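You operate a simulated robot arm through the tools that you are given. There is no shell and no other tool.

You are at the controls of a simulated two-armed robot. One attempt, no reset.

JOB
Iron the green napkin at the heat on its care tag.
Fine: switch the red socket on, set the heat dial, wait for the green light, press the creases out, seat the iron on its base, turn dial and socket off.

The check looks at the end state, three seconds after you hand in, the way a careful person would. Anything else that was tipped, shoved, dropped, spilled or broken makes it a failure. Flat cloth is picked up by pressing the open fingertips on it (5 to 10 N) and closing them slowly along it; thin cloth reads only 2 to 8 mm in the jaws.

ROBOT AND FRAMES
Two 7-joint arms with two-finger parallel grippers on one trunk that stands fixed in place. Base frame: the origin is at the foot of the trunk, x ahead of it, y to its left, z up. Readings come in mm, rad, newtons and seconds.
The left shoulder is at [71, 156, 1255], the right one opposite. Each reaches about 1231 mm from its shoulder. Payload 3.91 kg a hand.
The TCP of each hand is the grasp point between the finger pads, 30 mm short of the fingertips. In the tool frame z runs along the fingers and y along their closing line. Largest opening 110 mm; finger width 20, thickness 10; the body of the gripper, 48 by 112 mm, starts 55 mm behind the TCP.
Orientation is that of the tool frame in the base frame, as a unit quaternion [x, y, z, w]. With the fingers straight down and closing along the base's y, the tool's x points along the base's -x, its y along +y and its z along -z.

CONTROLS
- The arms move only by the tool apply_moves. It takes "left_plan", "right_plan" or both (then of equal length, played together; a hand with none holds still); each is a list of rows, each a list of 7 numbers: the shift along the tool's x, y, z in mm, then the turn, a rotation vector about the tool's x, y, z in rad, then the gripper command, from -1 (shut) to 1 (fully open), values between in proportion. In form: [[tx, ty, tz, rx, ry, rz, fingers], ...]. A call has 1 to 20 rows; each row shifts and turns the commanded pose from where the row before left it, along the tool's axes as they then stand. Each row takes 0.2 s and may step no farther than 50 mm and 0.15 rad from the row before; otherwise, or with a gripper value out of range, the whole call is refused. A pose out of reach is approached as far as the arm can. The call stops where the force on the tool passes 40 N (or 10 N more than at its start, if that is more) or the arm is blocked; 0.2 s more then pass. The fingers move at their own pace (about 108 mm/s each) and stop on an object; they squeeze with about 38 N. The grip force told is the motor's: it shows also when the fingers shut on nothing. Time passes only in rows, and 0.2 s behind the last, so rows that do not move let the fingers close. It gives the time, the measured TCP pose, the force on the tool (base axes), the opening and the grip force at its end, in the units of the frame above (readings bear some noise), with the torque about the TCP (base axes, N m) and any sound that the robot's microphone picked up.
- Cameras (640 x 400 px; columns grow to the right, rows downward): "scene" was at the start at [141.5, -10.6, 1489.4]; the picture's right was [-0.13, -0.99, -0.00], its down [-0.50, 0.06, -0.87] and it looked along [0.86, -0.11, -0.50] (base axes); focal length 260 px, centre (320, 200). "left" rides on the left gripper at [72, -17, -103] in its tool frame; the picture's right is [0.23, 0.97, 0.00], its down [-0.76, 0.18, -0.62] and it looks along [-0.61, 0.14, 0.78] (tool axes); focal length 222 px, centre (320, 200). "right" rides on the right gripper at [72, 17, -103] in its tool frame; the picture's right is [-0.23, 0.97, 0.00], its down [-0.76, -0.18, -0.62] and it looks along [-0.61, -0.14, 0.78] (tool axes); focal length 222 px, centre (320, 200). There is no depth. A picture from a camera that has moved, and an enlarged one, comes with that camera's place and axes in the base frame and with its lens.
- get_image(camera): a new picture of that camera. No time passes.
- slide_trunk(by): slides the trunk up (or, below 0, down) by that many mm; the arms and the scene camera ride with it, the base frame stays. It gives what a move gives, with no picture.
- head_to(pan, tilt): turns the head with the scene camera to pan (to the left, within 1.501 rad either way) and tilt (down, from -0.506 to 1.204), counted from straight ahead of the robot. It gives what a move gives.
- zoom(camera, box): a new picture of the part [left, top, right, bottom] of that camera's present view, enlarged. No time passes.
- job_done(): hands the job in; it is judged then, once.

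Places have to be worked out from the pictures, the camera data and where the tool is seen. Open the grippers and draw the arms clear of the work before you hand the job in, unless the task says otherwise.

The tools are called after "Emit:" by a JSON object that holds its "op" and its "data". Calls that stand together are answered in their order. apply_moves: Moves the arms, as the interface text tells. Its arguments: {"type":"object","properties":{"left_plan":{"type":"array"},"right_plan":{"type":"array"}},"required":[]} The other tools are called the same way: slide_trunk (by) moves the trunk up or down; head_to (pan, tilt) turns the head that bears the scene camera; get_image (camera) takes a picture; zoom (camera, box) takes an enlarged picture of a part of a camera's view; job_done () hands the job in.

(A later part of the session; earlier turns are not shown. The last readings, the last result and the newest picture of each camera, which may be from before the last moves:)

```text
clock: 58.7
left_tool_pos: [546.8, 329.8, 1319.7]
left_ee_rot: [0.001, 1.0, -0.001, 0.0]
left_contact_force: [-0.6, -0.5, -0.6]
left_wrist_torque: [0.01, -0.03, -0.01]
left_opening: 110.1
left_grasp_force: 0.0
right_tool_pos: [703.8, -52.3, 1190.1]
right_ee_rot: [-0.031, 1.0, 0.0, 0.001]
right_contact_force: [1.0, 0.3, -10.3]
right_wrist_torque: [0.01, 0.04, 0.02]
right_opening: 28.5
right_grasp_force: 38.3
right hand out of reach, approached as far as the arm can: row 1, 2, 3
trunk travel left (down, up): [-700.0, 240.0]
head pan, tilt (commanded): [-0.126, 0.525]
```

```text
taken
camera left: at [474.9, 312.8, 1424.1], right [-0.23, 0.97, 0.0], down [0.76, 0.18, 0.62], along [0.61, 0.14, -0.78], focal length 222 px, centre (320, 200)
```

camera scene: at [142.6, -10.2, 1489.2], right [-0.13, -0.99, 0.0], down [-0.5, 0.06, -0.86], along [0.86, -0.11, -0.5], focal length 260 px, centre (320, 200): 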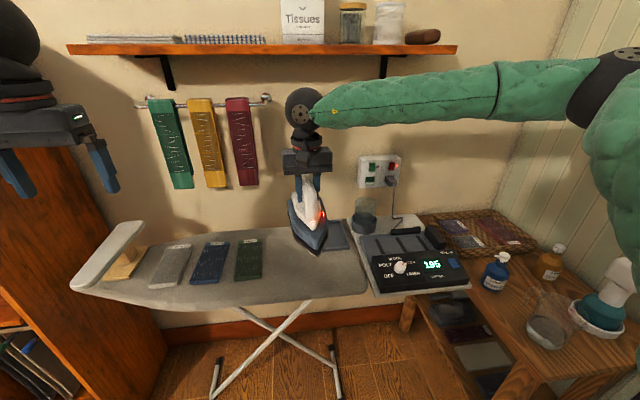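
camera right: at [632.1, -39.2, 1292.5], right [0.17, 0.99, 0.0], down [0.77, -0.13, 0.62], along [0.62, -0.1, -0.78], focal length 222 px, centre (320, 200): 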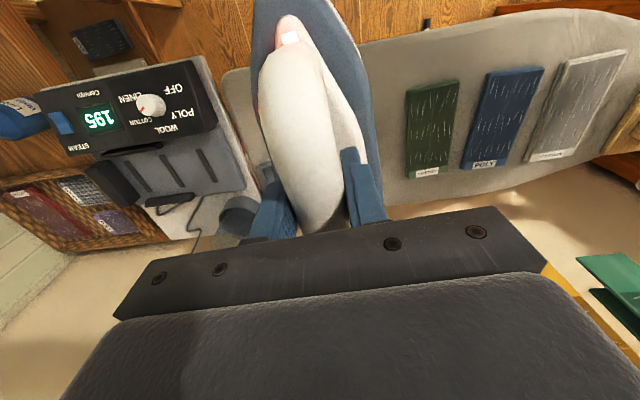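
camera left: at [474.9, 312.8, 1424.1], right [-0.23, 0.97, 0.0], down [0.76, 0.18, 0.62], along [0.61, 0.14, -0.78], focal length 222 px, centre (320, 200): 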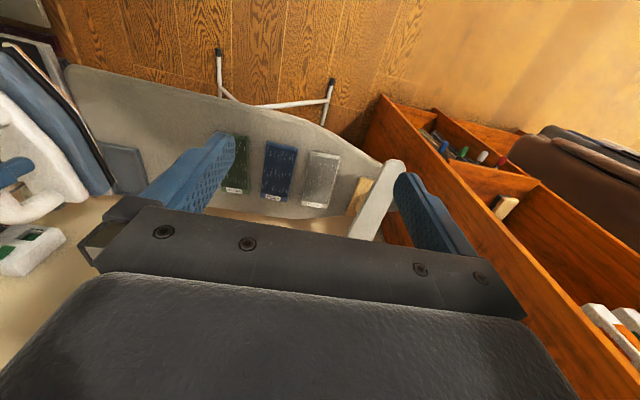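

The right arm runs out of reach going left here (hand now at (704,-52,1190), iron steady, display 195). I probe with small moves which directions are free before choosing a strategy.

Emit:
{"op": "apply_moves", "data": {"right_plan": [[-20, 0, 0, 0, 0, 0, -1]]}}

Emit:
{"op": "apply_moves", "data": {"right_plan": [[0, 0, -30, 0, 0, 0, -1], [0, 0, -30, 0, 0, 0, -1]]}}

Emit:
{"op": "apply_moves", "data": {"right_plan": [[0, 30, 0, 0, 0, 0, -1]]}}

```text
clock: 59.1
left_tool_pos: [547.0, 329.2, 1318.8]
left_ee_rot: [0.0, 1.0, 0.0, 0.0]
left_contact_force: [0.4, 0.0, 0.0]
left_wrist_torque: [-0.01, -0.02, 0.0]
left_opening: 110.0
left_grasp_force: 0.1
right_tool_pos: [723.0, -59.2, 1188.4]
right_ee_rot: [-0.031, 1.0, 0.001, 0.001]
right_contact_force: [0.2, -0.1, -9.9]
right_wrist_torque: [0.01, 0.06, -0.01]
right_opening: 28.7
right_grasp_force: 37.9
right hand out of reach, approached as far as the arm can: row 1
trunk travel left (down, up): [-700.0, 240.0]
head pan, tilt (commanded): [-0.126, 0.525]
```

```text
clock: 59.7
left_tool_pos: [546.5, 330.4, 1319.9]
left_ee_rot: [0.0, 1.0, 0.0, -0.001]
left_contact_force: [-0.1, 0.5, 0.4]
left_wrist_torque: [0.0, -0.02, -0.01]
left_opening: 110.3
left_grasp_force: 0.0
right_tool_pos: [721.6, -61.1, 1250.1]
right_ee_rot: [-0.031, 1.0, -0.001, -0.001]
right_contact_force: [-0.3, -0.4, -10.4]
right_wrist_torque: [-0.01, 0.01, 0.03]
right_opening: 28.6
right_grasp_force: 38.2
trunk travel left (down, up): [-700.0, 240.0]
head pan, tilt (commanded): [-0.126, 0.525]
```

```text
clock: 60.1
left_tool_pos: [547.7, 329.7, 1318.9]
left_ee_rot: [0.0, 1.0, 0.0, 0.0]
left_contact_force: [-0.3, 0.7, 0.7]
left_wrist_torque: [-0.01, -0.02, -0.04]
left_opening: 110.2
left_grasp_force: 0.0
right_tool_pos: [714.9, -53.5, 1249.2]
right_ee_rot: [-0.031, 1.0, 0.001, 0.0]
right_contact_force: [0.1, 0.6, -10.4]
right_wrist_torque: [-0.01, 0.05, 0.03]
right_opening: 28.7
right_grasp_force: 38.1
right hand out of reach, approached as far as the arm can: row 1
trunk travel left (down, up): [-700.0, 240.0]
head pan, tilt (commanded): [-0.126, 0.525]
```

Both heights hit the same limit line, so the right arm cannot carry the iron over the napkin. I test whether the left arm can work there and how far right it reaches: first over the napkin at height.

Emit:
{"op": "apply_moves", "data": {"left_plan": [[-35, -20, 0, 0, 0, 0, 1], [-35, -20, 0, 0, 0, 0, 1], [-35, -20, 0, 0, 0, 0, 1], [-35, -20, 0, 0, 0, 0, 1], [-35, -20, 0, 0, 0, 0, 1], [-35, -20, 0, 0, 0, 0, 1], [-35, -20, 0, 0, 0, 0, 1], [-35, -20, 0, 0, 0, 0, 1], [-30, -22, 0, 0, 0, 0, 1]]}}

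Emit:
{"op": "apply_moves", "data": {"left_plan": [[0, 0, 45, 0, 0, 0, 1], [0, 0, 45, 0, 0, 0, 1], [0, 0, 45, 0, 0, 0, 1], [0, 0, 45, 0, 0, 0, 1]]}}

Emit:
{"op": "get_image", "data": {"camera": "scene"}}

```text
clock: 62.1
left_tool_pos: [858.4, 145.4, 1320.6]
left_ee_rot: [0.001, 1.0, 0.001, -0.001]
left_contact_force: [-0.6, 0.8, 0.4]
left_wrist_torque: [0.01, 0.01, 0.03]
left_opening: 109.9
left_grasp_force: 0.0
right_tool_pos: [715.5, -54.3, 1249.4]
right_ee_rot: [-0.032, 1.0, 0.002, 0.0]
right_contact_force: [0.0, -0.3, -11.4]
right_wrist_torque: [0.02, 0.04, 0.0]
right_opening: 28.5
right_grasp_force: 37.8
trunk travel left (down, up): [-700.0, 240.0]
head pan, tilt (commanded): [-0.126, 0.525]
```

```text
clock: 63.1
left_tool_pos: [856.1, 148.0, 1138.6]
left_ee_rot: [0.0, 1.0, 0.0, -0.001]
left_contact_force: [-0.7, -0.6, -0.7]
left_wrist_torque: [0.01, 0.03, 0.03]
left_opening: 109.9
left_grasp_force: 0.1
right_tool_pos: [715.1, -52.6, 1249.5]
right_ee_rot: [-0.031, 1.0, 0.001, 0.0]
right_contact_force: [0.6, 0.0, -10.5]
right_wrist_torque: [0.01, 0.02, -0.02]
right_opening: 28.5
right_grasp_force: 38.0
trunk travel left (down, up): [-700.0, 240.0]
head pan, tilt (commanded): [-0.126, 0.525]
```

```text
taken
camera scene: at [144.0, -9.9, 1489.2], right [-0.13, -0.99, 0.0], down [-0.5, 0.06, -0.86], along [0.86, -0.11, -0.5], focal length 260 px, centre (320, 200)
```

scene: 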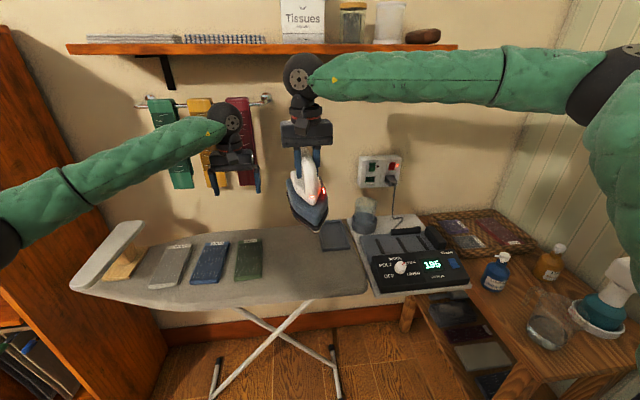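

The left arm reaches over the napkin easily. I check the iron's temperature on the display before deciding how to pass the iron across.

Emit:
{"op": "zoom", "data": {"camera": "scene", "box": [360, 240, 480, 305]}}

Emit:
{"op": "zoom", "data": {"camera": "scene", "box": [270, 120, 350, 240]}}

Emit:
{"op": "zoom", "data": {"camera": "left", "box": [160, 0, 480, 200]}}

```text
5.33 times, centred on (420, 272) of scene
camera zoom: at [144.0, -9.9, 1489.2], right [-0.13, -0.99, 0.0], down [-0.5, 0.06, -0.86], along [0.86, -0.11, -0.5], focal length 1388 px, centre (-213, -187)
```

zoom: 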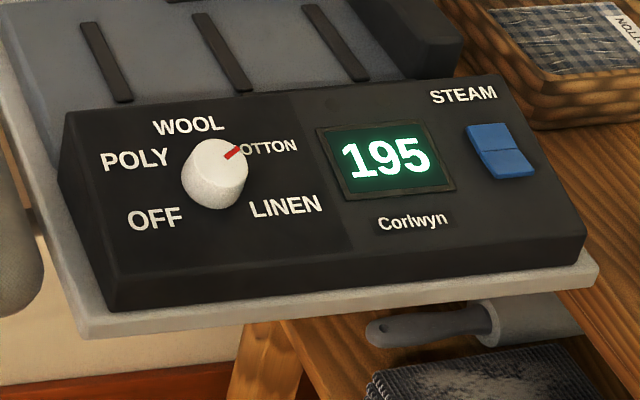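

```text
3.33 times, centred on (310, 180) of scene
camera zoom: at [144.0, -9.9, 1489.2], right [-0.13, -0.99, 0.0], down [-0.5, 0.06, -0.86], along [0.86, -0.11, -0.5], focal length 867 px, centre (353, 267)
```

zoom: 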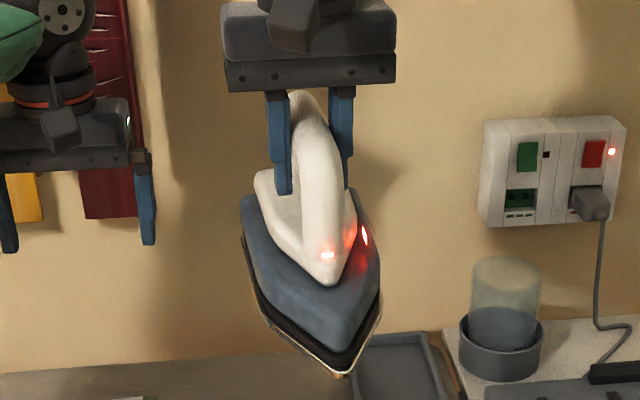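

```text
2.00 times, centred on (320, 100) of left
camera zoom: at [784.7, 130.5, 1242.8], right [-0.23, 0.97, 0.0], down [0.76, 0.18, 0.62], along [0.61, 0.14, -0.78], focal length 444 px, centre (320, 400)
```

zoom: 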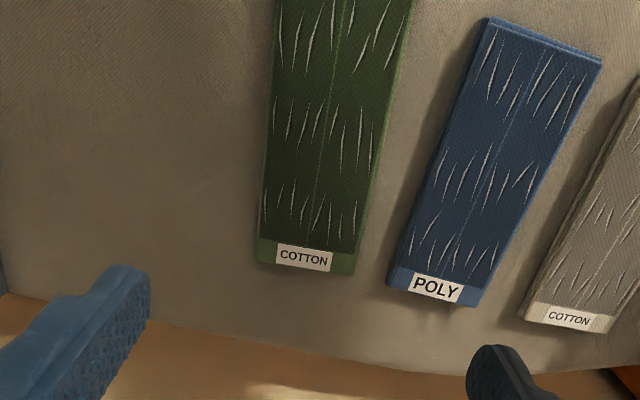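

Still 195, so cooling is slow. Plan: the right hand will set the iron down on bare board near (710,-50), and the left hand, rolled ~40° so it reaches further right, will take it. I first move the right hand aside and test that left pose.

Emit:
{"op": "apply_moves", "data": {"left_plan": [[0, 0, 0, 0.14, 0, 0, 1], [0, 0, 0, 0.14, 0, 0, 1], [0, 0, 0, 0.14, 0, 0, 1], [0, 0, 0, 0.14, 0, 0, 1], [0, 0, 0, 0.14, 0, 0, 1]], "right_plan": [[0, -45, 0, 0, 0, 0, -1], [0, -45, 0, 0, 0, 0, -1], [0, -45, 0, 0, 0, 0, -1], [0, -45, 0, 0, 0, 0, -1], [0, -45, 0, 0, 0, 0, -1]]}}

Emit:
{"op": "apply_moves", "data": {"left_plan": [[24.3, -26.4, 19.9, 0, 0, 0, 1], [24.3, -26.4, 19.9, 0, 0, 0, 1], [24.3, -26.4, 19.9, 0, 0, 0, 1], [24.3, -26.4, 19.9, 0, 0, 0, 1]]}}

Emit:
{"op": "apply_moves", "data": {"left_plan": [[24.3, -26.4, 19.9, 0, 0, 0, 1], [24.3, -26.4, 19.9, 0, 0, 0, 1]]}}

Emit:
{"op": "get_image", "data": {"camera": "scene"}}

```text
clock: 64.3
left_tool_pos: [856.9, 146.5, 1140.5]
left_ee_rot: [0.0, 0.939, -0.344, 0.0]
left_contact_force: [0.5, -0.2, 0.6]
left_wrist_torque: [0.01, -0.01, 0.02]
left_opening: 109.8
left_grasp_force: 0.0
right_tool_pos: [726.7, -278.7, 1249.2]
right_ee_rot: [-0.032, 0.999, 0.001, 0.001]
right_contact_force: [0.4, -0.8, -9.7]
right_wrist_torque: [-0.05, 0.06, -0.03]
right_opening: 28.6
right_grasp_force: 38.1
trunk travel left (down, up): [-700.0, 240.0]
head pan, tilt (commanded): [-0.126, 0.525]
```

```text
clock: 65.3
left_tool_pos: [758.2, 14.3, 1146.5]
left_ee_rot: [-0.002, 0.94, -0.342, -0.001]
left_contact_force: [0.8, -0.7, 0.3]
left_wrist_torque: [0.01, -0.01, -0.02]
left_opening: 109.9
left_grasp_force: 0.0
right_tool_pos: [725.6, -277.3, 1249.1]
right_ee_rot: [-0.032, 0.999, 0.001, 0.0]
right_contact_force: [-0.4, -0.5, -9.9]
right_wrist_torque: [0.03, 0.02, -0.01]
right_opening: 28.4
right_grasp_force: 38.2
trunk travel left (down, up): [-700.0, 240.0]
head pan, tilt (commanded): [-0.126, 0.525]
```

```text
clock: 65.9
left_tool_pos: [710.4, -51.8, 1150.6]
left_ee_rot: [0.0, 0.94, -0.342, -0.002]
left_contact_force: [0.0, 0.0, 0.8]
left_wrist_torque: [-0.02, -0.01, 0.02]
left_opening: 110.2
left_grasp_force: 0.0
right_tool_pos: [727.3, -278.3, 1248.9]
right_ee_rot: [-0.031, 1.0, 0.001, 0.0]
right_contact_force: [0.7, -0.1, -10.1]
right_wrist_torque: [0.02, 0.04, -0.01]
right_opening: 28.7
right_grasp_force: 38.2
trunk travel left (down, up): [-700.0, 240.0]
head pan, tilt (commanded): [-0.126, 0.525]
```

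```text
taken
camera scene: at [142.4, -11.7, 1489.3], right [-0.12, -0.99, 0.0], down [-0.5, 0.06, -0.86], along [0.86, -0.11, -0.5], focal length 260 px, centre (320, 200)
```

scene: 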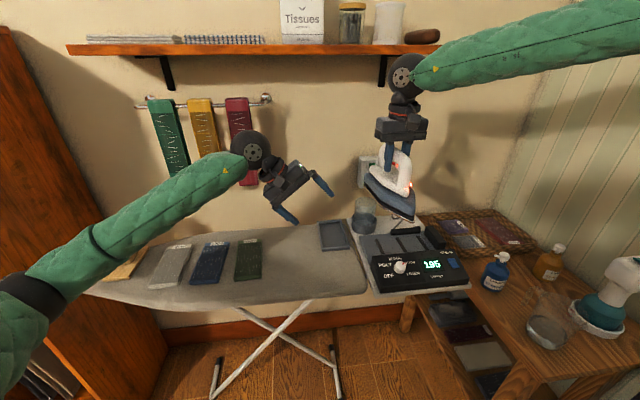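

That left pose works. I back the left hand away to where it was, and bring the iron (yaw squared to the x axis) over bare board near (708,-56).

Emit:
{"op": "apply_moves", "data": {"left_plan": [[-24.3, 26.4, -19.9, 0, 0, 0, 1], [-24.3, 26.4, -19.9, 0, 0, 0, 1], [-24.3, 26.4, -19.9, 0, 0, 0, 1], [-24.3, 26.4, -19.9, 0, 0, 0, 1], [-24.3, 26.4, -19.9, 0, 0, 0, 1], [-24.3, 26.4, -19.9, 0, 0, 0, -0.15]], "right_plan": [[0, 0, 0, 0, 0, 0.063, -1], [3.7, 44, 0, 0, 0, 0, -1], [3.7, 44, 0, 0, 0, 0, -1], [3.7, 44, 0, 0, 0, 0, -1], [3.7, 44, 0, 0, 0, 0, -1], [3.7, 44, 0, 0, 0, 0, -1]]}}

```text
clock: 67.3
left_tool_pos: [860.0, 148.3, 1135.8]
left_ee_rot: [0.0, 0.939, -0.344, -0.002]
left_contact_force: [0.6, -0.1, 0.1]
left_wrist_torque: [-0.06, 0.04, -0.03]
left_opening: 46.6
left_grasp_force: 0.0
right_tool_pos: [710.0, -56.4, 1248.4]
right_ee_rot: [0.002, 1.0, 0.0, -0.001]
right_contact_force: [1.1, 0.3, -8.9]
right_wrist_torque: [0.0, -0.01, -0.02]
right_opening: 28.6
right_grasp_force: 37.8
trunk travel left (down, up): [-700.0, 240.0]
head pan, tilt (commanded): [-0.126, 0.525]
```

In place and level. I lower the iron toward the board, checking on the way.

Emit:
{"op": "apply_moves", "data": {"right_plan": [[0, 0, 44, 0, 0, 0, -1], [0, 0, 44, 0, 0, 0, -1], [0, 0, 44, 0, 0, 0, -1], [0, 0, 44, 0, 0, 0, -1], [0, 0, 44, 0, 0, 0, -1]]}}

Emit:
{"op": "get_image", "data": {"camera": "scene"}}

Emit:
{"op": "get_image", "data": {"camera": "right"}}

Emit:
{"op": "get_image", "data": {"camera": "left"}}

```text
clock: 68.5
left_tool_pos: [857.5, 147.0, 1138.7]
left_ee_rot: [0.0, 0.939, -0.344, 0.0]
left_contact_force: [0.4, -0.1, -0.4]
left_wrist_torque: [0.05, 0.02, -0.02]
left_opening: 46.6
left_grasp_force: 0.1
right_tool_pos: [693.6, -89.5, 1040.0]
right_ee_rot: [0.001, 1.0, 0.001, 0.0]
right_contact_force: [-0.6, -0.2, -9.3]
right_wrist_torque: [0.01, 0.07, 0.03]
right_opening: 28.6
right_grasp_force: 38.3
right hand out of reach, approached as far as the arm can: row 3, 4, 5
trunk travel left (down, up): [-700.0, 240.0]
head pan, tilt (commanded): [-0.126, 0.525]
```

```text
taken
camera scene: at [143.0, -11.1, 1489.2], right [-0.13, -0.99, 0.0], down [-0.5, 0.06, -0.86], along [0.86, -0.11, -0.5], focal length 260 px, centre (320, 200)
```

scene: 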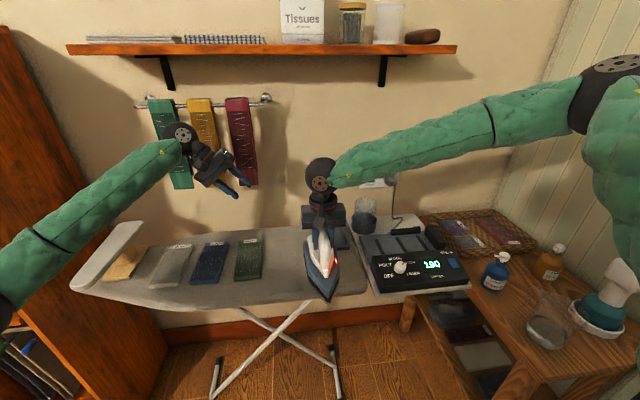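

```text
taken
camera right: at [622.4, -72.0, 1144.3], right [0.23, 0.97, 0.0], down [0.76, -0.18, 0.62], along [0.61, -0.14, -0.78], focal length 222 px, centre (320, 200)
```

right: 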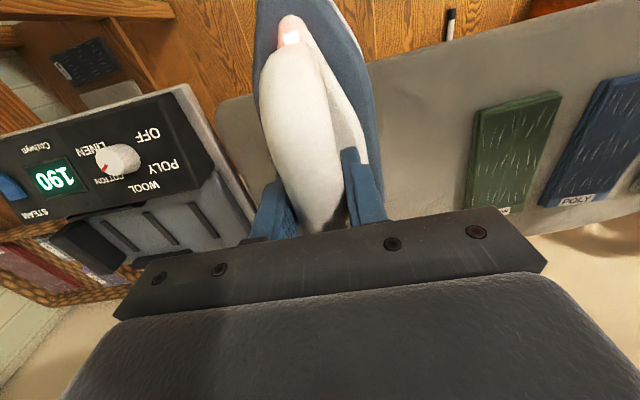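

```text
taken
camera left: at [785.3, 200.8, 1229.0], right [-0.23, 0.75, -0.63], down [0.76, 0.54, 0.36], along [0.61, -0.4, -0.69], focal length 222 px, centre (320, 200)
```

left: 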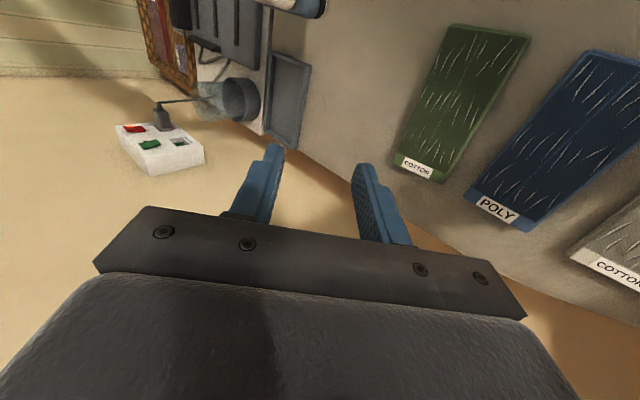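

Lower down the right arm's reach shrinks (its elbow is high), so I'll drop the trunk about 290 mm to make the low work sit at a better height for both arms. First I raise both hands well clear.

Emit:
{"op": "apply_moves", "data": {"left_plan": [[0, -26.7, -31.7, 0, 0, 0, -0.15], [0, -26.7, -31.7, 0, 0, 0, -0.15], [0, -26.7, -31.7, 0, 0, 0, -0.15], [0, -26.7, -31.7, 0, 0, 0, -0.15], [0, -26.7, -31.7, 0, 0, 0, -0.15], [0, -26.7, -31.7, 0, 0, 0, -0.15], [0, -26.7, -31.7, 0, 0, 0, -0.15]], "right_plan": [[0, 0, -43, 0, 0, 0, -1], [0, 0, -43, 0, 0, 0, -1], [0, 0, -43, 0, 0, 0, -1], [0, 0, -43, 0, 0, 0, -1], [0, 0, -43, 0, 0, 0, -1], [0, 0, -43, 0, 0, 0, -1], [0, 0, -43, 0, 0, 0, -1]]}}

Emit:
{"op": "get_image", "data": {"camera": "scene"}}

```text
clock: 70.1
left_tool_pos: [855.9, 147.1, 1431.5]
left_ee_rot: [0.0, 0.939, -0.343, 0.0]
left_contact_force: [-0.2, -0.4, -0.4]
left_wrist_torque: [0.0, 0.01, -0.02]
left_opening: 46.9
left_grasp_force: 0.1
right_tool_pos: [692.5, -87.5, 1342.5]
right_ee_rot: [0.0, 1.0, 0.001, 0.001]
right_contact_force: [-0.1, 0.0, -10.4]
right_wrist_torque: [-0.01, 0.07, 0.0]
right_opening: 28.5
right_grasp_force: 38.0
trunk travel left (down, up): [-700.0, 240.0]
head pan, tilt (commanded): [-0.126, 0.525]
```

```text
taken
camera scene: at [140.6, -11.0, 1489.3], right [-0.13, -0.99, 0.0], down [-0.5, 0.06, -0.87], along [0.86, -0.11, -0.5], focal length 260 px, centre (320, 200)
```

scene: 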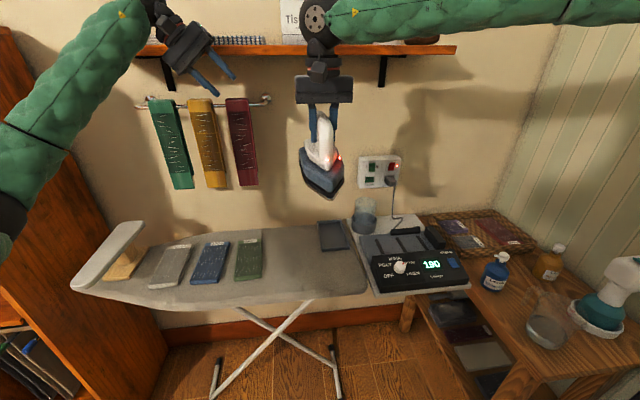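

Both hands are high and clear. I lower the trunk in two stages.

Emit:
{"op": "slide_trunk", "data": {"by": -145}}

Emit:
{"op": "get_image", "data": {"camera": "scene"}}

```text
clock: 71.8
left_tool_pos: [857.7, 148.5, 1285.3]
left_ee_rot: [-0.001, 0.939, -0.343, 0.0]
left_contact_force: [0.2, 0.1, -0.1]
left_wrist_torque: [-0.01, 0.02, 0.02]
left_opening: 46.5
left_grasp_force: 0.1
right_tool_pos: [693.0, -88.6, 1197.5]
right_ee_rot: [0.0, 1.0, 0.002, 0.0]
right_contact_force: [0.0, -0.1, -10.5]
right_wrist_torque: [-0.01, 0.04, -0.01]
right_opening: 28.8
right_grasp_force: 37.8
trunk travel left (down, up): [-555.0, 385.0]
head pan, tilt (commanded): [-0.126, 0.525]
```

```text
taken
camera scene: at [142.2, -10.4, 1344.4], right [-0.13, -0.99, 0.0], down [-0.5, 0.06, -0.86], along [0.86, -0.11, -0.5], focal length 260 px, centre (320, 200)
```

scene: 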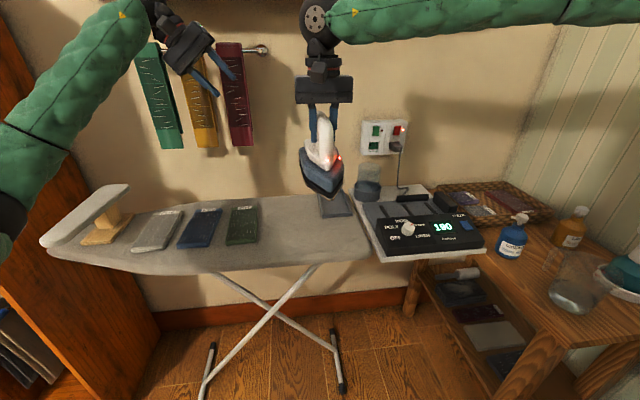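

All clear. I lower the second stage.

Emit:
{"op": "slide_trunk", "data": {"by": -145}}

Emit:
{"op": "get_image", "data": {"camera": "scene"}}

```text
clock: 73.5
left_tool_pos: [857.1, 148.2, 1140.5]
left_ee_rot: [0.0, 0.939, -0.344, -0.001]
left_contact_force: [0.2, 0.5, -0.1]
left_wrist_torque: [-0.01, 0.0, 0.03]
left_opening: 47.0
left_grasp_force: 0.0
right_tool_pos: [694.3, -87.4, 1051.9]
right_ee_rot: [0.001, 1.0, 0.002, 0.001]
right_contact_force: [-0.3, 0.0, -10.1]
right_wrist_torque: [0.0, 0.05, -0.02]
right_opening: 28.4
right_grasp_force: 37.8
trunk travel left (down, up): [-410.0, 530.0]
head pan, tilt (commanded): [-0.126, 0.525]
```

```text
taken
camera scene: at [141.9, -10.4, 1199.4], right [-0.13, -0.99, 0.0], down [-0.5, 0.06, -0.86], along [0.86, -0.11, -0.5], focal length 260 px, centre (320, 200)
```

scene: 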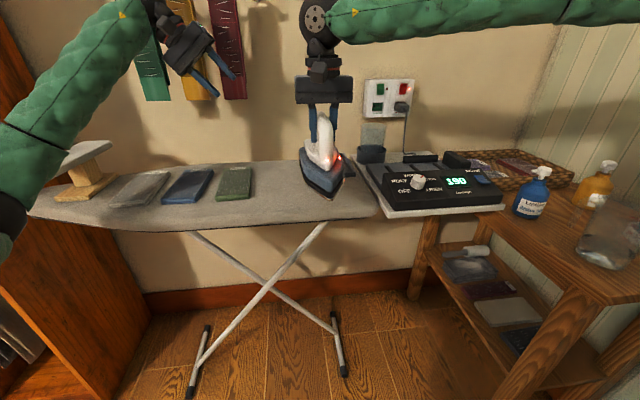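

Iron now hovers low over bare board, 190 shown. I step the right hand to about (708,-53) and lower toward the board.

Emit:
{"op": "apply_moves", "data": {"right_plan": [[-14, 34, 0, 0, 0, 0, -1], [0, 0, 30, 0, 0, 0, -1], [0, 0, 30, 0, 0, 0, -1]]}}

Emit:
{"op": "get_image", "data": {"camera": "scene"}}

```text
clock: 74.3
left_tool_pos: [859.4, 148.6, 1137.5]
left_ee_rot: [-0.001, 0.939, -0.343, -0.002]
left_contact_force: [0.1, 0.3, -0.6]
left_wrist_torque: [0.01, 0.0, -0.05]
left_opening: 46.8
left_grasp_force: 0.1
right_tool_pos: [705.4, -65.6, 990.3]
right_ee_rot: [0.0, 1.0, 0.001, -0.001]
right_contact_force: [0.9, 0.0, -10.5]
right_wrist_torque: [-0.04, 0.02, 0.01]
right_opening: 28.8
right_grasp_force: 38.6
right hand out of reach, approached as far as the arm can: row 1
trunk travel left (down, up): [-410.0, 530.0]
head pan, tilt (commanded): [-0.126, 0.525]
```

```text
taken
camera scene: at [144.1, -10.4, 1198.9], right [-0.13, -0.99, 0.0], down [-0.5, 0.06, -0.86], along [0.86, -0.11, -0.5], focal length 260 px, centre (320, 200)
```

scene: 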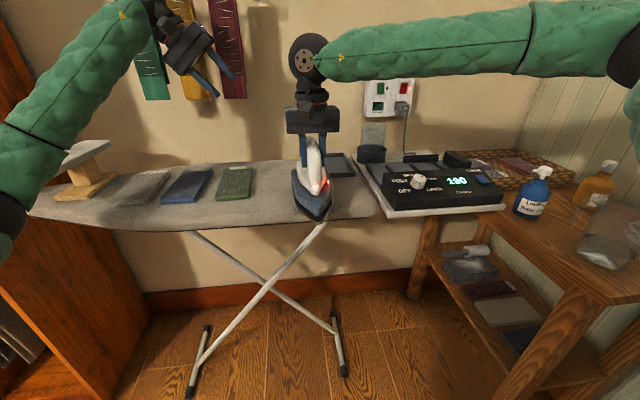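

Now at (705,-66,990). I lower slowly until the sole takes weight.

Emit:
{"op": "apply_moves", "data": {"right_plan": [[0, 0, 5, 0, 0, 0, -1], [0, 0, 5, 0, 0, 0, -1], [0, 0, 5, 0, 0, 0, -1], [0, 0, 4, 0, 0, 0, -1]]}}

Emit:
{"op": "zoom", "data": {"camera": "scene", "box": [260, 100, 380, 230]}}

```text
clock: 75.3
left_tool_pos: [857.0, 148.8, 1140.1]
left_ee_rot: [0.0, 0.94, -0.343, -0.001]
left_contact_force: [0.3, -0.2, -0.4]
left_wrist_torque: [0.0, 0.0, 0.03]
left_opening: 46.9
left_grasp_force: 0.0
right_tool_pos: [703.8, -65.7, 974.4]
right_ee_rot: [0.0, 1.0, 0.001, 0.001]
right_contact_force: [-0.1, -0.8, -9.9]
right_wrist_torque: [-0.03, 0.01, -0.02]
right_opening: 28.6
right_grasp_force: 37.4
trunk travel left (down, up): [-410.0, 530.0]
head pan, tilt (commanded): [-0.126, 0.525]
```

```text
3.08 times, centred on (320, 165) of scene
camera zoom: at [142.2, -10.4, 1199.3], right [-0.13, -0.99, 0.0], down [-0.5, 0.06, -0.86], along [0.86, -0.11, -0.5], focal length 801 px, centre (320, 308)
```

zoom: 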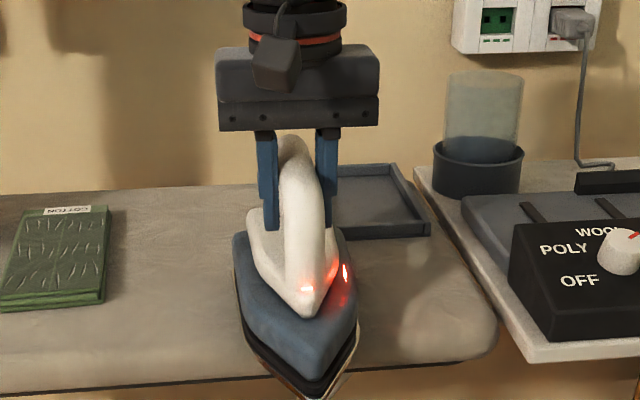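

Still hanging free at 974. I continue in 3 mm steps until contact.

Emit:
{"op": "apply_moves", "data": {"right_plan": [[0, 0, 3, 0, 0, 0, -1], [0, 0, 3, 0, 0, 0, -1], [0, 0, 2, 0, 0, 0, -1]]}}

Emit:
{"op": "apply_moves", "data": {"right_plan": [[0, 0, 2, 0, 0, 0, -1], [0, 0, 2, 0, 0, 0, -1]]}}

```text
clock: 76.2
left_tool_pos: [856.4, 148.6, 1140.1]
left_ee_rot: [0.0, 0.94, -0.342, 0.0]
left_contact_force: [0.5, -0.1, -1.1]
left_wrist_torque: [-0.02, -0.01, -0.03]
left_opening: 46.8
left_grasp_force: 0.0
right_tool_pos: [703.4, -63.1, 968.6]
right_ee_rot: [0.0, 1.0, 0.001, 0.002]
right_contact_force: [6.4, 6.9, 12.1]
right_wrist_torque: [-0.36, 0.14, 0.04]
right_opening: 28.7
right_grasp_force: 37.6
trunk travel left (down, up): [-410.0, 530.0]
head pan, tilt (commanded): [-0.126, 0.525]
```

```text
clock: 76.8
left_tool_pos: [856.4, 149.2, 1140.7]
left_ee_rot: [0.0, 0.939, -0.344, -0.001]
left_contact_force: [-0.3, -0.2, -0.6]
left_wrist_torque: [0.01, -0.01, -0.03]
left_opening: 46.7
left_grasp_force: 0.2
right_tool_pos: [701.7, -63.3, 964.6]
right_ee_rot: [0.0, 1.0, 0.001, 0.003]
right_contact_force: [6.3, 10.9, 32.4]
right_wrist_torque: [-0.08, 0.04, 0.05]
right_opening: 28.7
right_grasp_force: 37.6
trunk travel left (down, up): [-410.0, 530.0]
head pan, tilt (commanded): [-0.126, 0.525]
```

The sole touched down at TCP z≈970. I relax the press by 4 mm, then open the fingers and lift the right hand off the handle.

Emit:
{"op": "apply_moves", "data": {"right_plan": [[0, 0, -2, 0, 0, 0, -1], [0, 0, -2, 0, 0, 0, -1], [0, 0, 0, 0, 0, 0, -0.3], [0, 0, 0, 0, 0, 0, 0.0], [0, 0, 0, 0, 0, 0, 0.27], [0, 0, 0, 0, 0, 0, 0.27]]}}

Emit:
{"op": "zoom", "data": {"camera": "scene", "box": [240, 80, 400, 230]}}

Emit:
{"op": "get_image", "data": {"camera": "right"}}

```text
clock: 78.2
left_tool_pos: [857.6, 148.5, 1139.9]
left_ee_rot: [-0.001, 0.939, -0.343, 0.0]
left_contact_force: [0.1, 0.0, -0.8]
left_wrist_torque: [0.01, -0.03, 0.07]
left_opening: 46.9
left_grasp_force: 0.1
right_tool_pos: [702.7, -65.5, 966.0]
right_ee_rot: [0.0, 1.0, 0.001, 0.001]
right_contact_force: [0.5, 0.1, -0.1]
right_wrist_torque: [-0.01, 0.02, 0.02]
right_opening: 69.8
right_grasp_force: 0.0
trunk travel left (down, up): [-410.0, 530.0]
head pan, tilt (commanded): [-0.126, 0.525]
```

```text
2.67 times, centred on (320, 155) of scene
camera zoom: at [141.7, -10.3, 1199.3], right [-0.13, -0.99, 0.0], down [-0.5, 0.06, -0.87], along [0.86, -0.11, -0.5], focal length 694 px, centre (320, 320)
```

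zoom: 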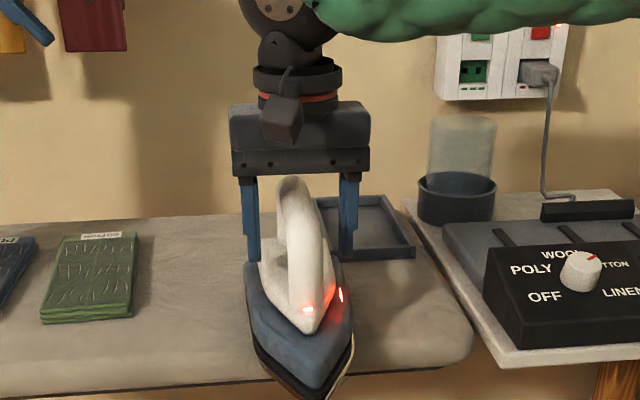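

```text
taken
camera right: at [631.7, -47.1, 1069.2], right [0.23, 0.97, 0.0], down [0.76, -0.18, 0.62], along [0.61, -0.14, -0.78], focal length 222 px, centre (320, 200)
```

right: 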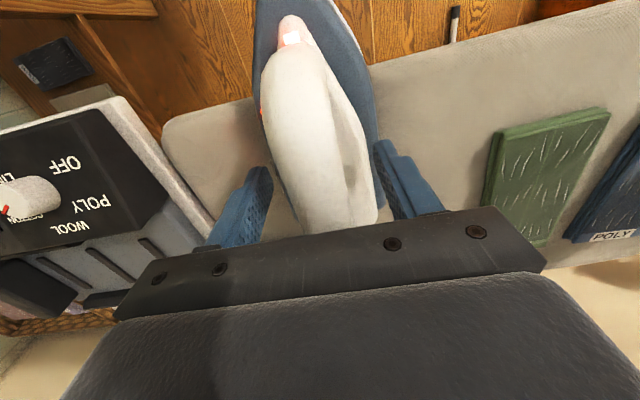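

The iron stands stable on the board. I lift the right hand straight up and take it off to the right.

Emit:
{"op": "apply_moves", "data": {"right_plan": [[0, 0, -40, 0, 0, 0, 0.27], [0, 0, -40, 0, 0, 0, 0.27], [0, 0, -40, 0, 0, 0, 0.27], [0, 0, -40, 0, 0, 0, 0.27], [0, -45, 0, 0, 0, 0, 0.27], [0, -45, 0, 0, 0, 0, 0.27], [0, -45, 0, 0, 0, 0, 0.27], [0, -45, 0, 0, 0, 0, 0.27], [0, -45, 0, 0, 0, 0, 0.27]]}}

Emit:
{"op": "get_image", "data": {"camera": "scene"}}

Emit:
{"op": "get_image", "data": {"camera": "left"}}

```text
clock: 80.2
left_tool_pos: [856.6, 147.3, 1141.3]
left_ee_rot: [0.0, 0.939, -0.343, 0.0]
left_contact_force: [0.0, 0.0, 0.3]
left_wrist_torque: [0.03, -0.01, 0.0]
left_opening: 46.6
left_grasp_force: 0.1
right_tool_pos: [703.9, -293.5, 1096.3]
right_ee_rot: [0.0, 1.0, 0.001, 0.0]
right_contact_force: [0.3, -0.5, 0.5]
right_wrist_torque: [0.05, -0.04, 0.0]
right_opening: 70.0
right_grasp_force: 0.1
right hand out of reach, approached as far as the arm can: row 4
trunk travel left (down, up): [-410.0, 530.0]
head pan, tilt (commanded): [-0.126, 0.525]
```

```text
taken
camera scene: at [141.0, -11.1, 1199.4], right [-0.12, -0.99, 0.0], down [-0.5, 0.06, -0.87], along [0.86, -0.11, -0.5], focal length 260 px, centre (320, 200)
```

scene: 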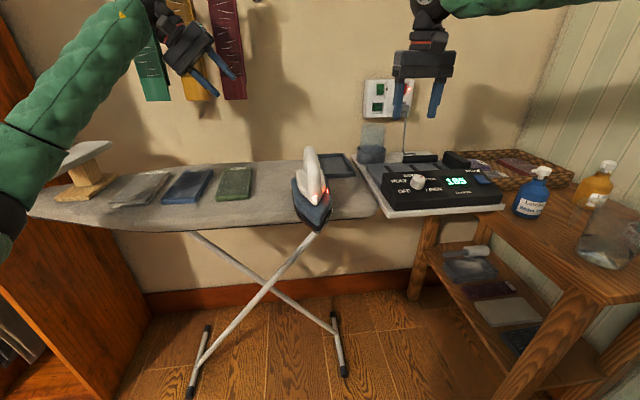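

```text
taken
camera left: at [783.8, 201.2, 1231.2], right [-0.23, 0.75, -0.63], down [0.76, 0.54, 0.36], along [0.61, -0.4, -0.69], focal length 222 px, centre (320, 200)
```

left: 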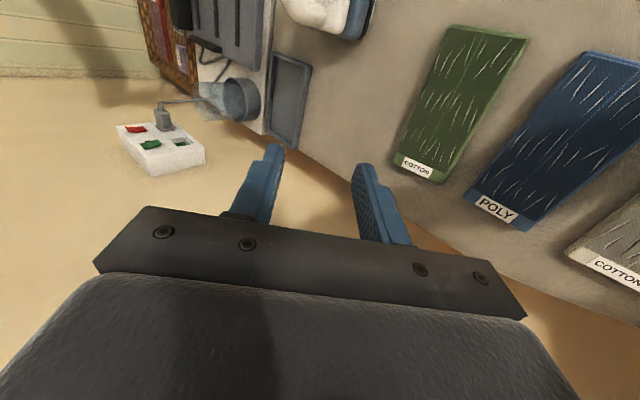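

Right hand is clear. I bring the left hand, rolled about 46°, to a pre-grasp up-left of the iron's handle, with the fingers open 47 mm.

Emit:
{"op": "apply_moves", "data": {"left_plan": [[0, 0, 0, 0.1, 0, 0, -0.15], [25.7, -4.5, 31.9, 0, 0, 0, -0.15], [25.7, -4.5, 31.9, 0, 0, 0, -0.15], [25.7, -4.5, 31.9, 0, 0, 0, -0.15], [25.7, -4.5, 31.9, 0, 0, 0, -0.15], [25.7, -4.5, 31.9, 0, 0, 0, -0.15], [25.7, -4.5, 31.9, 0, 0, 0, -0.15], [0, 0, 0, 0, 0, 0, -0.15]]}}

Emit:
{"op": "get_image", "data": {"camera": "left"}}

Emit:
{"op": "zoom", "data": {"camera": "scene", "box": [220, 80, 400, 240]}}

```text
clock: 82.0
left_tool_pos: [701.4, -7.2, 1025.2]
left_ee_rot: [-0.001, 0.921, -0.389, -0.001]
left_contact_force: [0.1, -0.8, 0.0]
left_wrist_torque: [-0.01, -0.04, -0.05]
left_opening: 46.8
left_grasp_force: 0.1
right_tool_pos: [705.3, -292.1, 1095.5]
right_ee_rot: [0.0, 1.0, 0.001, 0.002]
right_contact_force: [0.2, -0.2, 0.3]
right_wrist_torque: [-0.01, 0.01, -0.02]
right_opening: 70.0
right_grasp_force: 0.2
trunk travel left (down, up): [-410.0, 530.0]
head pan, tilt (commanded): [-0.126, 0.525]
```

```text
taken
camera left: at [629.6, 54.6, 1110.6], right [-0.23, 0.68, -0.7], down [0.76, 0.57, 0.31], along [0.61, -0.46, -0.65], focal length 222 px, centre (320, 200)
```

left: 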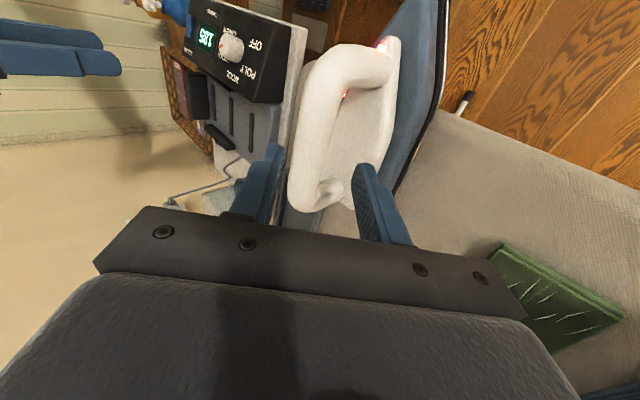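

```text
2.50 times, centred on (310, 160) of scene
camera zoom: at [141.5, -10.2, 1199.4], right [-0.12, -0.99, 0.0], down [-0.5, 0.06, -0.87], along [0.86, -0.11, -0.5], focal length 650 px, centre (345, 300)
```

zoom: 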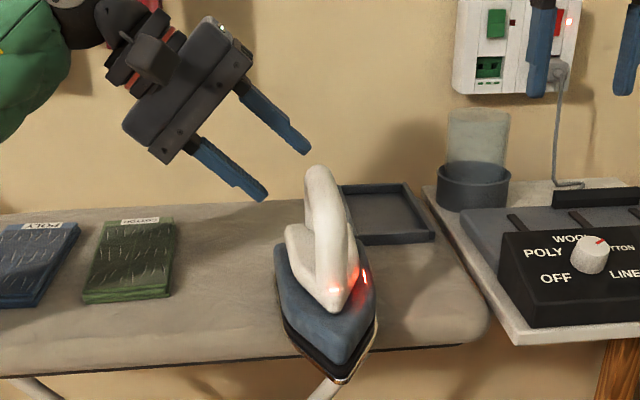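

I zoom in the left view to place the bar relative to the fingers.

Emit:
{"op": "zoom", "data": {"camera": "left", "box": [220, 20, 440, 240]}}

```text
1.82 times, centred on (330, 130) of left
camera zoom: at [629.6, 54.6, 1110.6], right [-0.23, 0.68, -0.7], down [0.76, 0.57, 0.31], along [0.61, -0.46, -0.65], focal length 404 px, centre (302, 327)
```

zoom: 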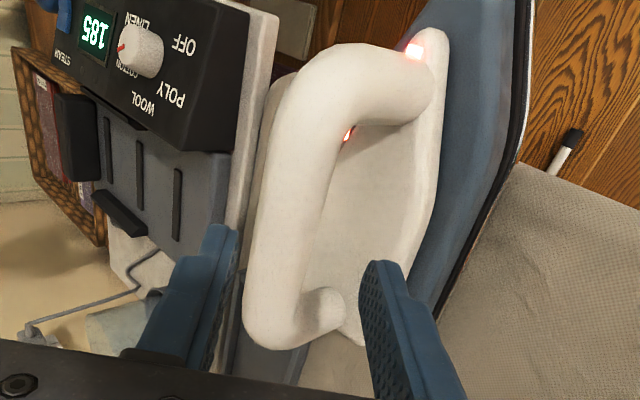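

The bar lies along the fingers' axis, about 6 mm toward the far finger, roughly 70–80 mm ahead. I shift 4 mm that way, go in 58 mm and check again.

Emit:
{"op": "apply_moves", "data": {"left_plan": [[0, -4, 15, 0, 0, 0, -0.15], [0, 0, 15, 0, 0, 0, -0.15], [0, 0, 15, 0, 0, 0, -0.15], [0, 0, 13, 0, 0, 0, -0.15], [0, 0, 0, 0, 0, 0, -0.15]]}}

Emit:
{"op": "zoom", "data": {"camera": "left", "box": [200, 0, 460, 240]}}

Emit:
{"op": "zoom", "data": {"camera": "scene", "box": [240, 100, 380, 230]}}

```text
clock: 83.2
left_tool_pos: [701.6, -52.3, 988.2]
left_ee_rot: [0.0, 0.921, -0.39, -0.001]
left_contact_force: [0.6, 0.3, -0.1]
left_wrist_torque: [0.03, 0.0, 0.0]
left_opening: 46.8
left_grasp_force: 0.1
right_tool_pos: [703.2, -292.2, 1095.5]
right_ee_rot: [0.0, 1.0, 0.001, 0.0]
right_contact_force: [0.0, 0.3, 0.4]
right_wrist_torque: [0.0, 0.03, 0.0]
right_opening: 69.8
right_grasp_force: 0.1
trunk travel left (down, up): [-410.0, 530.0]
head pan, tilt (commanded): [-0.126, 0.525]
```

```text
1.67 times, centred on (330, 120) of left
camera zoom: at [629.8, 9.8, 1072.9], right [-0.23, 0.68, -0.7], down [0.76, 0.57, 0.31], along [0.61, -0.46, -0.65], focal length 370 px, centre (303, 333)
```

zoom: 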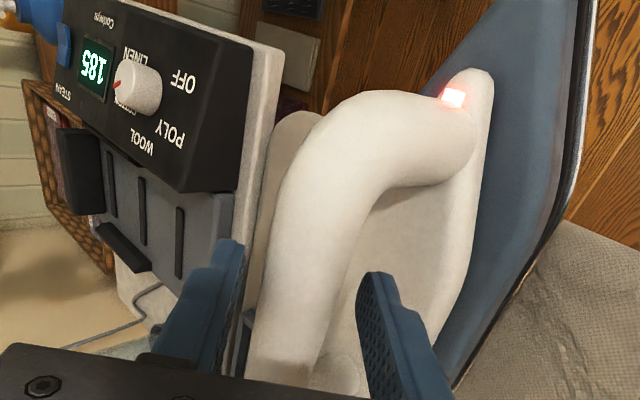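

```text
3.08 times, centred on (310, 165) of scene
camera zoom: at [141.4, -10.4, 1199.4], right [-0.13, -0.99, 0.0], down [-0.5, 0.06, -0.87], along [0.86, -0.11, -0.5], focal length 801 px, centre (351, 308)
```

zoom: 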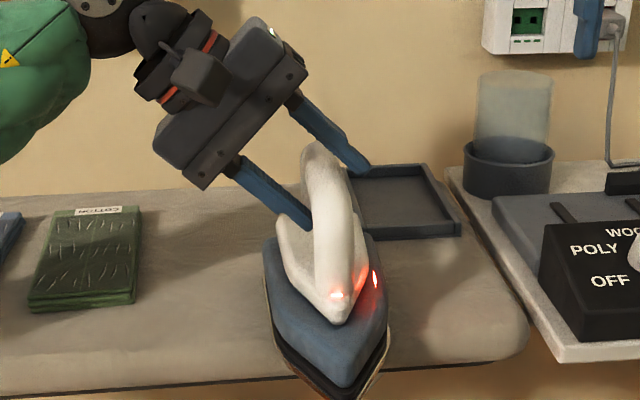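

I check the clearances on both sides of the bar more closely from the scene camera.

Emit:
{"op": "zoom", "data": {"camera": "scene", "box": [280, 130, 335, 180]}}

Emit:
{"op": "zoom", "data": {"camera": "left", "box": [270, 130, 390, 240]}}

```text
8.00 times, centred on (308, 155) of scene
camera zoom: at [141.4, -10.4, 1199.4], right [-0.13, -0.99, 0.0], down [-0.5, 0.06, -0.87], along [0.86, -0.11, -0.5], focal length 2082 px, centre (420, 560)
```

zoom: 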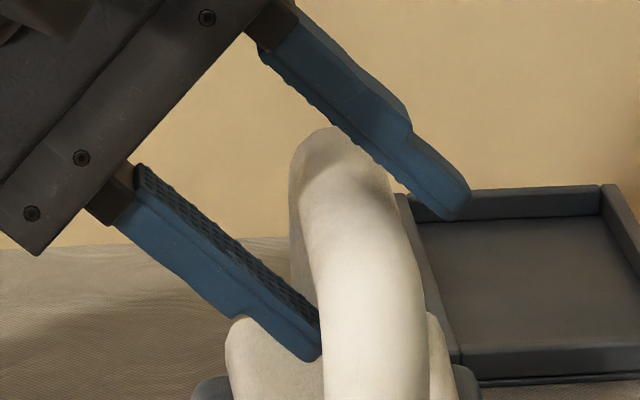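

```text
3.64 times, centred on (330, 185) of left
camera zoom: at [629.8, 9.8, 1072.9], right [-0.23, 0.68, -0.7], down [0.76, 0.57, 0.31], along [0.61, -0.46, -0.65], focal length 808 px, centre (284, 254)
```

zoom: 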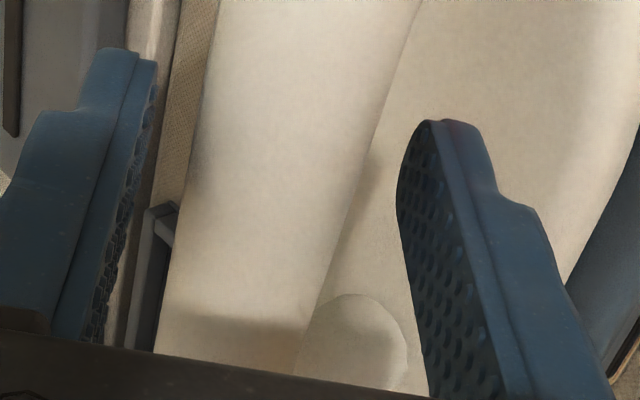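

The bar is about centred between the fingers. I advance 8 mm for a deeper grip and close in stages, watching the side load.

Emit:
{"op": "apply_moves", "data": {"left_plan": [[0, 0, 4, 0, 0, 0, -0.15], [0, 0, 4, 0, 0, 0, -0.15], [0, 0, 0, 0, 0, 0, -0.3], [0, 0, 0, 0, 0, 0, -0.38], [0, 0, 0, 0, 0, 0, -0.42]]}}

```text
clock: 84.3
left_tool_pos: [702.6, -58.1, 981.4]
left_ee_rot: [0.0, 0.921, -0.39, 0.0]
left_contact_force: [0.2, 0.1, 0.4]
left_wrist_torque: [-0.01, -0.01, -0.02]
left_opening: 31.8
left_grasp_force: 0.1
right_tool_pos: [704.6, -293.3, 1095.1]
right_ee_rot: [0.0, 1.0, 0.001, 0.001]
right_contact_force: [0.4, -0.2, -0.4]
right_wrist_torque: [-0.01, -0.03, 0.0]
right_opening: 70.0
right_grasp_force: 0.0
trunk travel left (down, up): [-410.0, 530.0]
head pan, tilt (commanded): [-0.126, 0.525]
```

No contact even at 31.8 mm, so it is well centred. I close fully.

Emit:
{"op": "apply_moves", "data": {"left_plan": [[0, 0, 0, 0, 0, 0, -0.5], [0, 0, 0, 0, 0, 0, -0.6], [0, 0, 0, 0, 0, 0, -1], [0, 0, 0, 0, 0, 0, -1]]}}

Emit:
{"op": "zoom", "data": {"camera": "scene", "box": [240, 100, 380, 230]}}

```text
clock: 85.3
left_tool_pos: [702.2, -59.0, 983.8]
left_ee_rot: [0.0, 0.921, -0.39, 0.0]
left_contact_force: [5.4, -9.2, 12.9]
left_wrist_torque: [-0.17, 0.07, 0.05]
left_opening: 28.6
left_grasp_force: 38.3
right_tool_pos: [703.4, -294.0, 1094.8]
right_ee_rot: [0.002, 1.0, 0.001, 0.001]
right_contact_force: [-0.3, -0.4, 0.5]
right_wrist_torque: [-0.02, -0.01, -0.01]
right_opening: 69.8
right_grasp_force: 0.0
trunk travel left (down, up): [-410.0, 530.0]
head pan, tilt (commanded): [-0.126, 0.525]
```

```text
3.08 times, centred on (310, 165) of scene
camera zoom: at [141.2, -11.1, 1199.5], right [-0.13, -0.99, 0.0], down [-0.5, 0.06, -0.87], along [0.86, -0.11, -0.5], focal length 801 px, centre (351, 308)
```

zoom: 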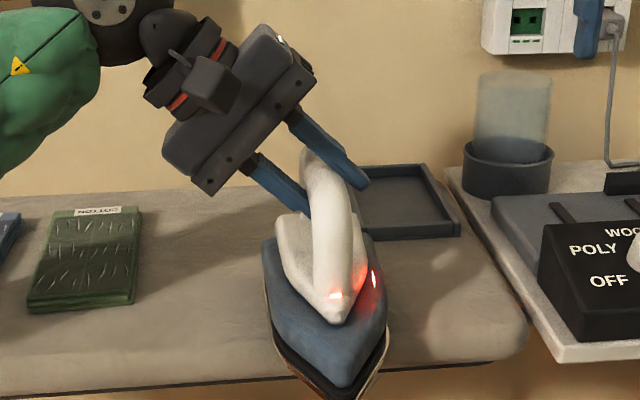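

Gripped at 28.6 mm. I lift the iron 60 mm straight up and check it hangs level.

Emit:
{"op": "apply_moves", "data": {"left_plan": [[0, -3.6, -3.5, 0, 0, 0, -1], [0, -7.2, -7, 0, 0, 0, -1], [0, -14.4, -13.9, 0, 0, 0, -1], [0, -18, -17.4, 0, 0, 0, -1], [0, 0, 0, 0, 0, 0, -1]]}}

Emit:
{"op": "get_image", "data": {"camera": "scene"}}

Emit:
{"op": "zoom", "data": {"camera": "scene", "box": [240, 80, 380, 230]}}

```text
clock: 86.5
left_tool_pos: [703.3, -58.6, 1041.6]
left_ee_rot: [0.0, 0.921, -0.39, -0.001]
left_contact_force: [0.3, -0.7, -11.2]
left_wrist_torque: [0.06, 0.04, 0.03]
left_opening: 28.8
left_grasp_force: 37.7
right_tool_pos: [704.1, -292.0, 1095.2]
right_ee_rot: [-0.001, 1.0, 0.001, -0.001]
right_contact_force: [-0.1, 0.7, 0.8]
right_wrist_torque: [-0.03, 0.0, 0.0]
right_opening: 69.8
right_grasp_force: 0.1
trunk travel left (down, up): [-410.0, 530.0]
head pan, tilt (commanded): [-0.126, 0.525]
```

```text
taken
camera scene: at [142.5, -10.3, 1199.2], right [-0.13, -0.99, 0.0], down [-0.5, 0.06, -0.86], along [0.86, -0.11, -0.5], focal length 260 px, centre (320, 200)
```

scene: 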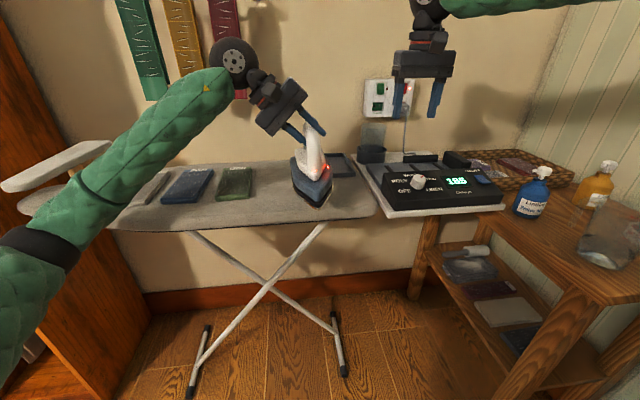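

```text
2.67 times, centred on (310, 155) of scene
camera zoom: at [142.5, -10.3, 1199.2], right [-0.13, -0.99, 0.0], down [-0.5, 0.06, -0.86], along [0.86, -0.11, -0.5], focal length 694 px, centre (347, 320)
```

zoom: 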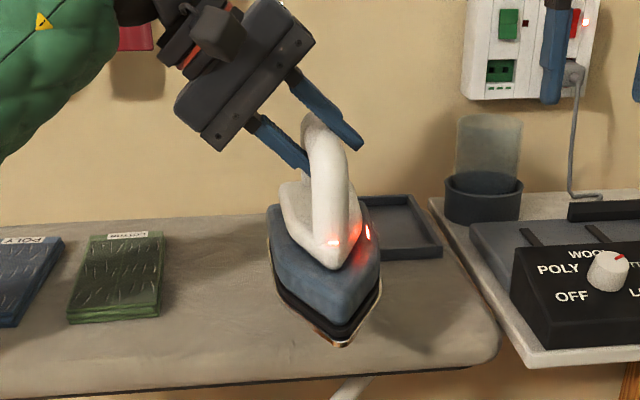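

The iron hangs level in the left hand; the sleeve board at the left is well clear of the arm. I carry it over the near half of the green napkin, turning 0.06 rad to match its skew.

Emit:
{"op": "apply_moves", "data": {"left_plan": [[0, 0, 0, 0, -0.0453, -0.0438, -1], [-18.3, 29.3, -30.3, 0, 0, 0, -1], [-18.3, 29.3, -30.3, 0, 0, 0, -1], [-18.3, 29.3, -30.3, 0, 0, 0, -1], [-18.3, 29.3, -30.3, 0, 0, 0, -1], [-18.3, 29.3, -30.3, 0, 0, 0, -1], [0, 0, 0, 0, 0, 0, -1]]}}

Emit:
{"op": "get_image", "data": {"camera": "scene"}}

Emit:
{"op": "get_image", "data": {"camera": "left"}}

Emit:
{"op": "get_image", "data": {"camera": "right"}}

```text
clock: 88.2
left_tool_pos: [783.1, 158.5, 1043.0]
left_ee_rot: [-0.028, 0.921, -0.389, 0.012]
left_contact_force: [-0.1, -0.6, -9.5]
left_wrist_torque: [0.07, 0.08, 0.0]
left_opening: 28.8
left_grasp_force: 38.3
right_tool_pos: [705.0, -294.0, 1095.1]
right_ee_rot: [0.001, 1.0, 0.0, 0.0]
right_contact_force: [0.0, -0.2, 0.1]
right_wrist_torque: [0.01, -0.02, 0.01]
right_opening: 69.9
right_grasp_force: 0.1
trunk travel left (down, up): [-410.0, 530.0]
head pan, tilt (commanded): [-0.126, 0.525]
```

```text
taken
camera scene: at [142.2, -10.8, 1199.3], right [-0.13, -0.99, 0.0], down [-0.5, 0.06, -0.86], along [0.86, -0.11, -0.5], focal length 260 px, centre (320, 200)
```

scene: 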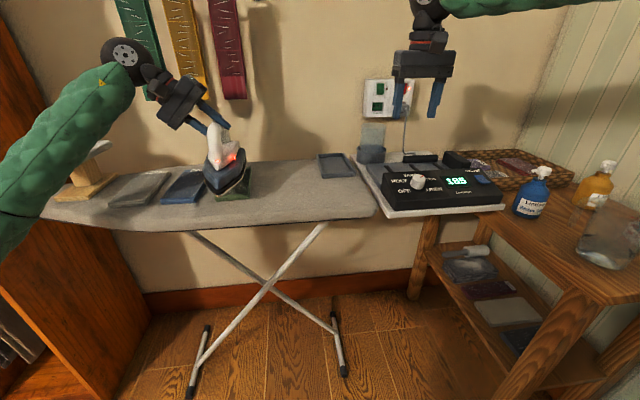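

```text
taken
camera left: at [705.1, 215.4, 1128.3], right [-0.27, 0.66, -0.7], down [0.72, 0.62, 0.31], along [0.63, -0.42, -0.65], focal length 222 px, centre (320, 200)
```

left: 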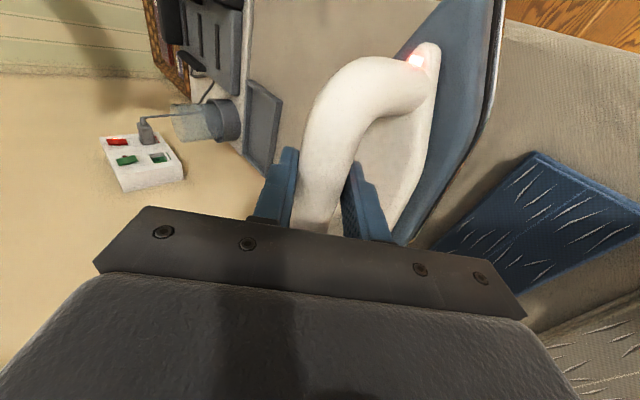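

```text
taken
camera right: at [633.2, -275.5, 1198.2], right [0.23, 0.97, 0.0], down [0.76, -0.18, 0.62], along [0.61, -0.14, -0.78], focal length 222 px, centre (320, 200)
```

right: 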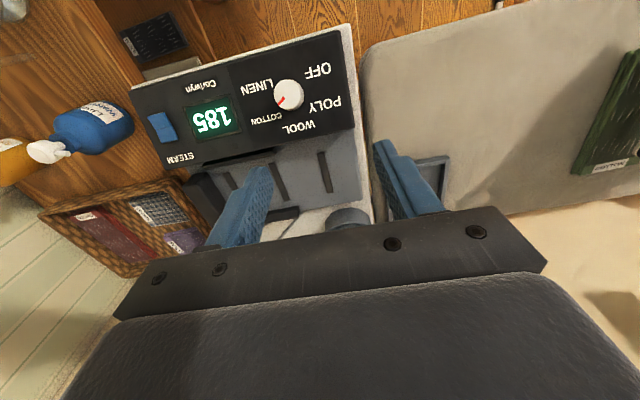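

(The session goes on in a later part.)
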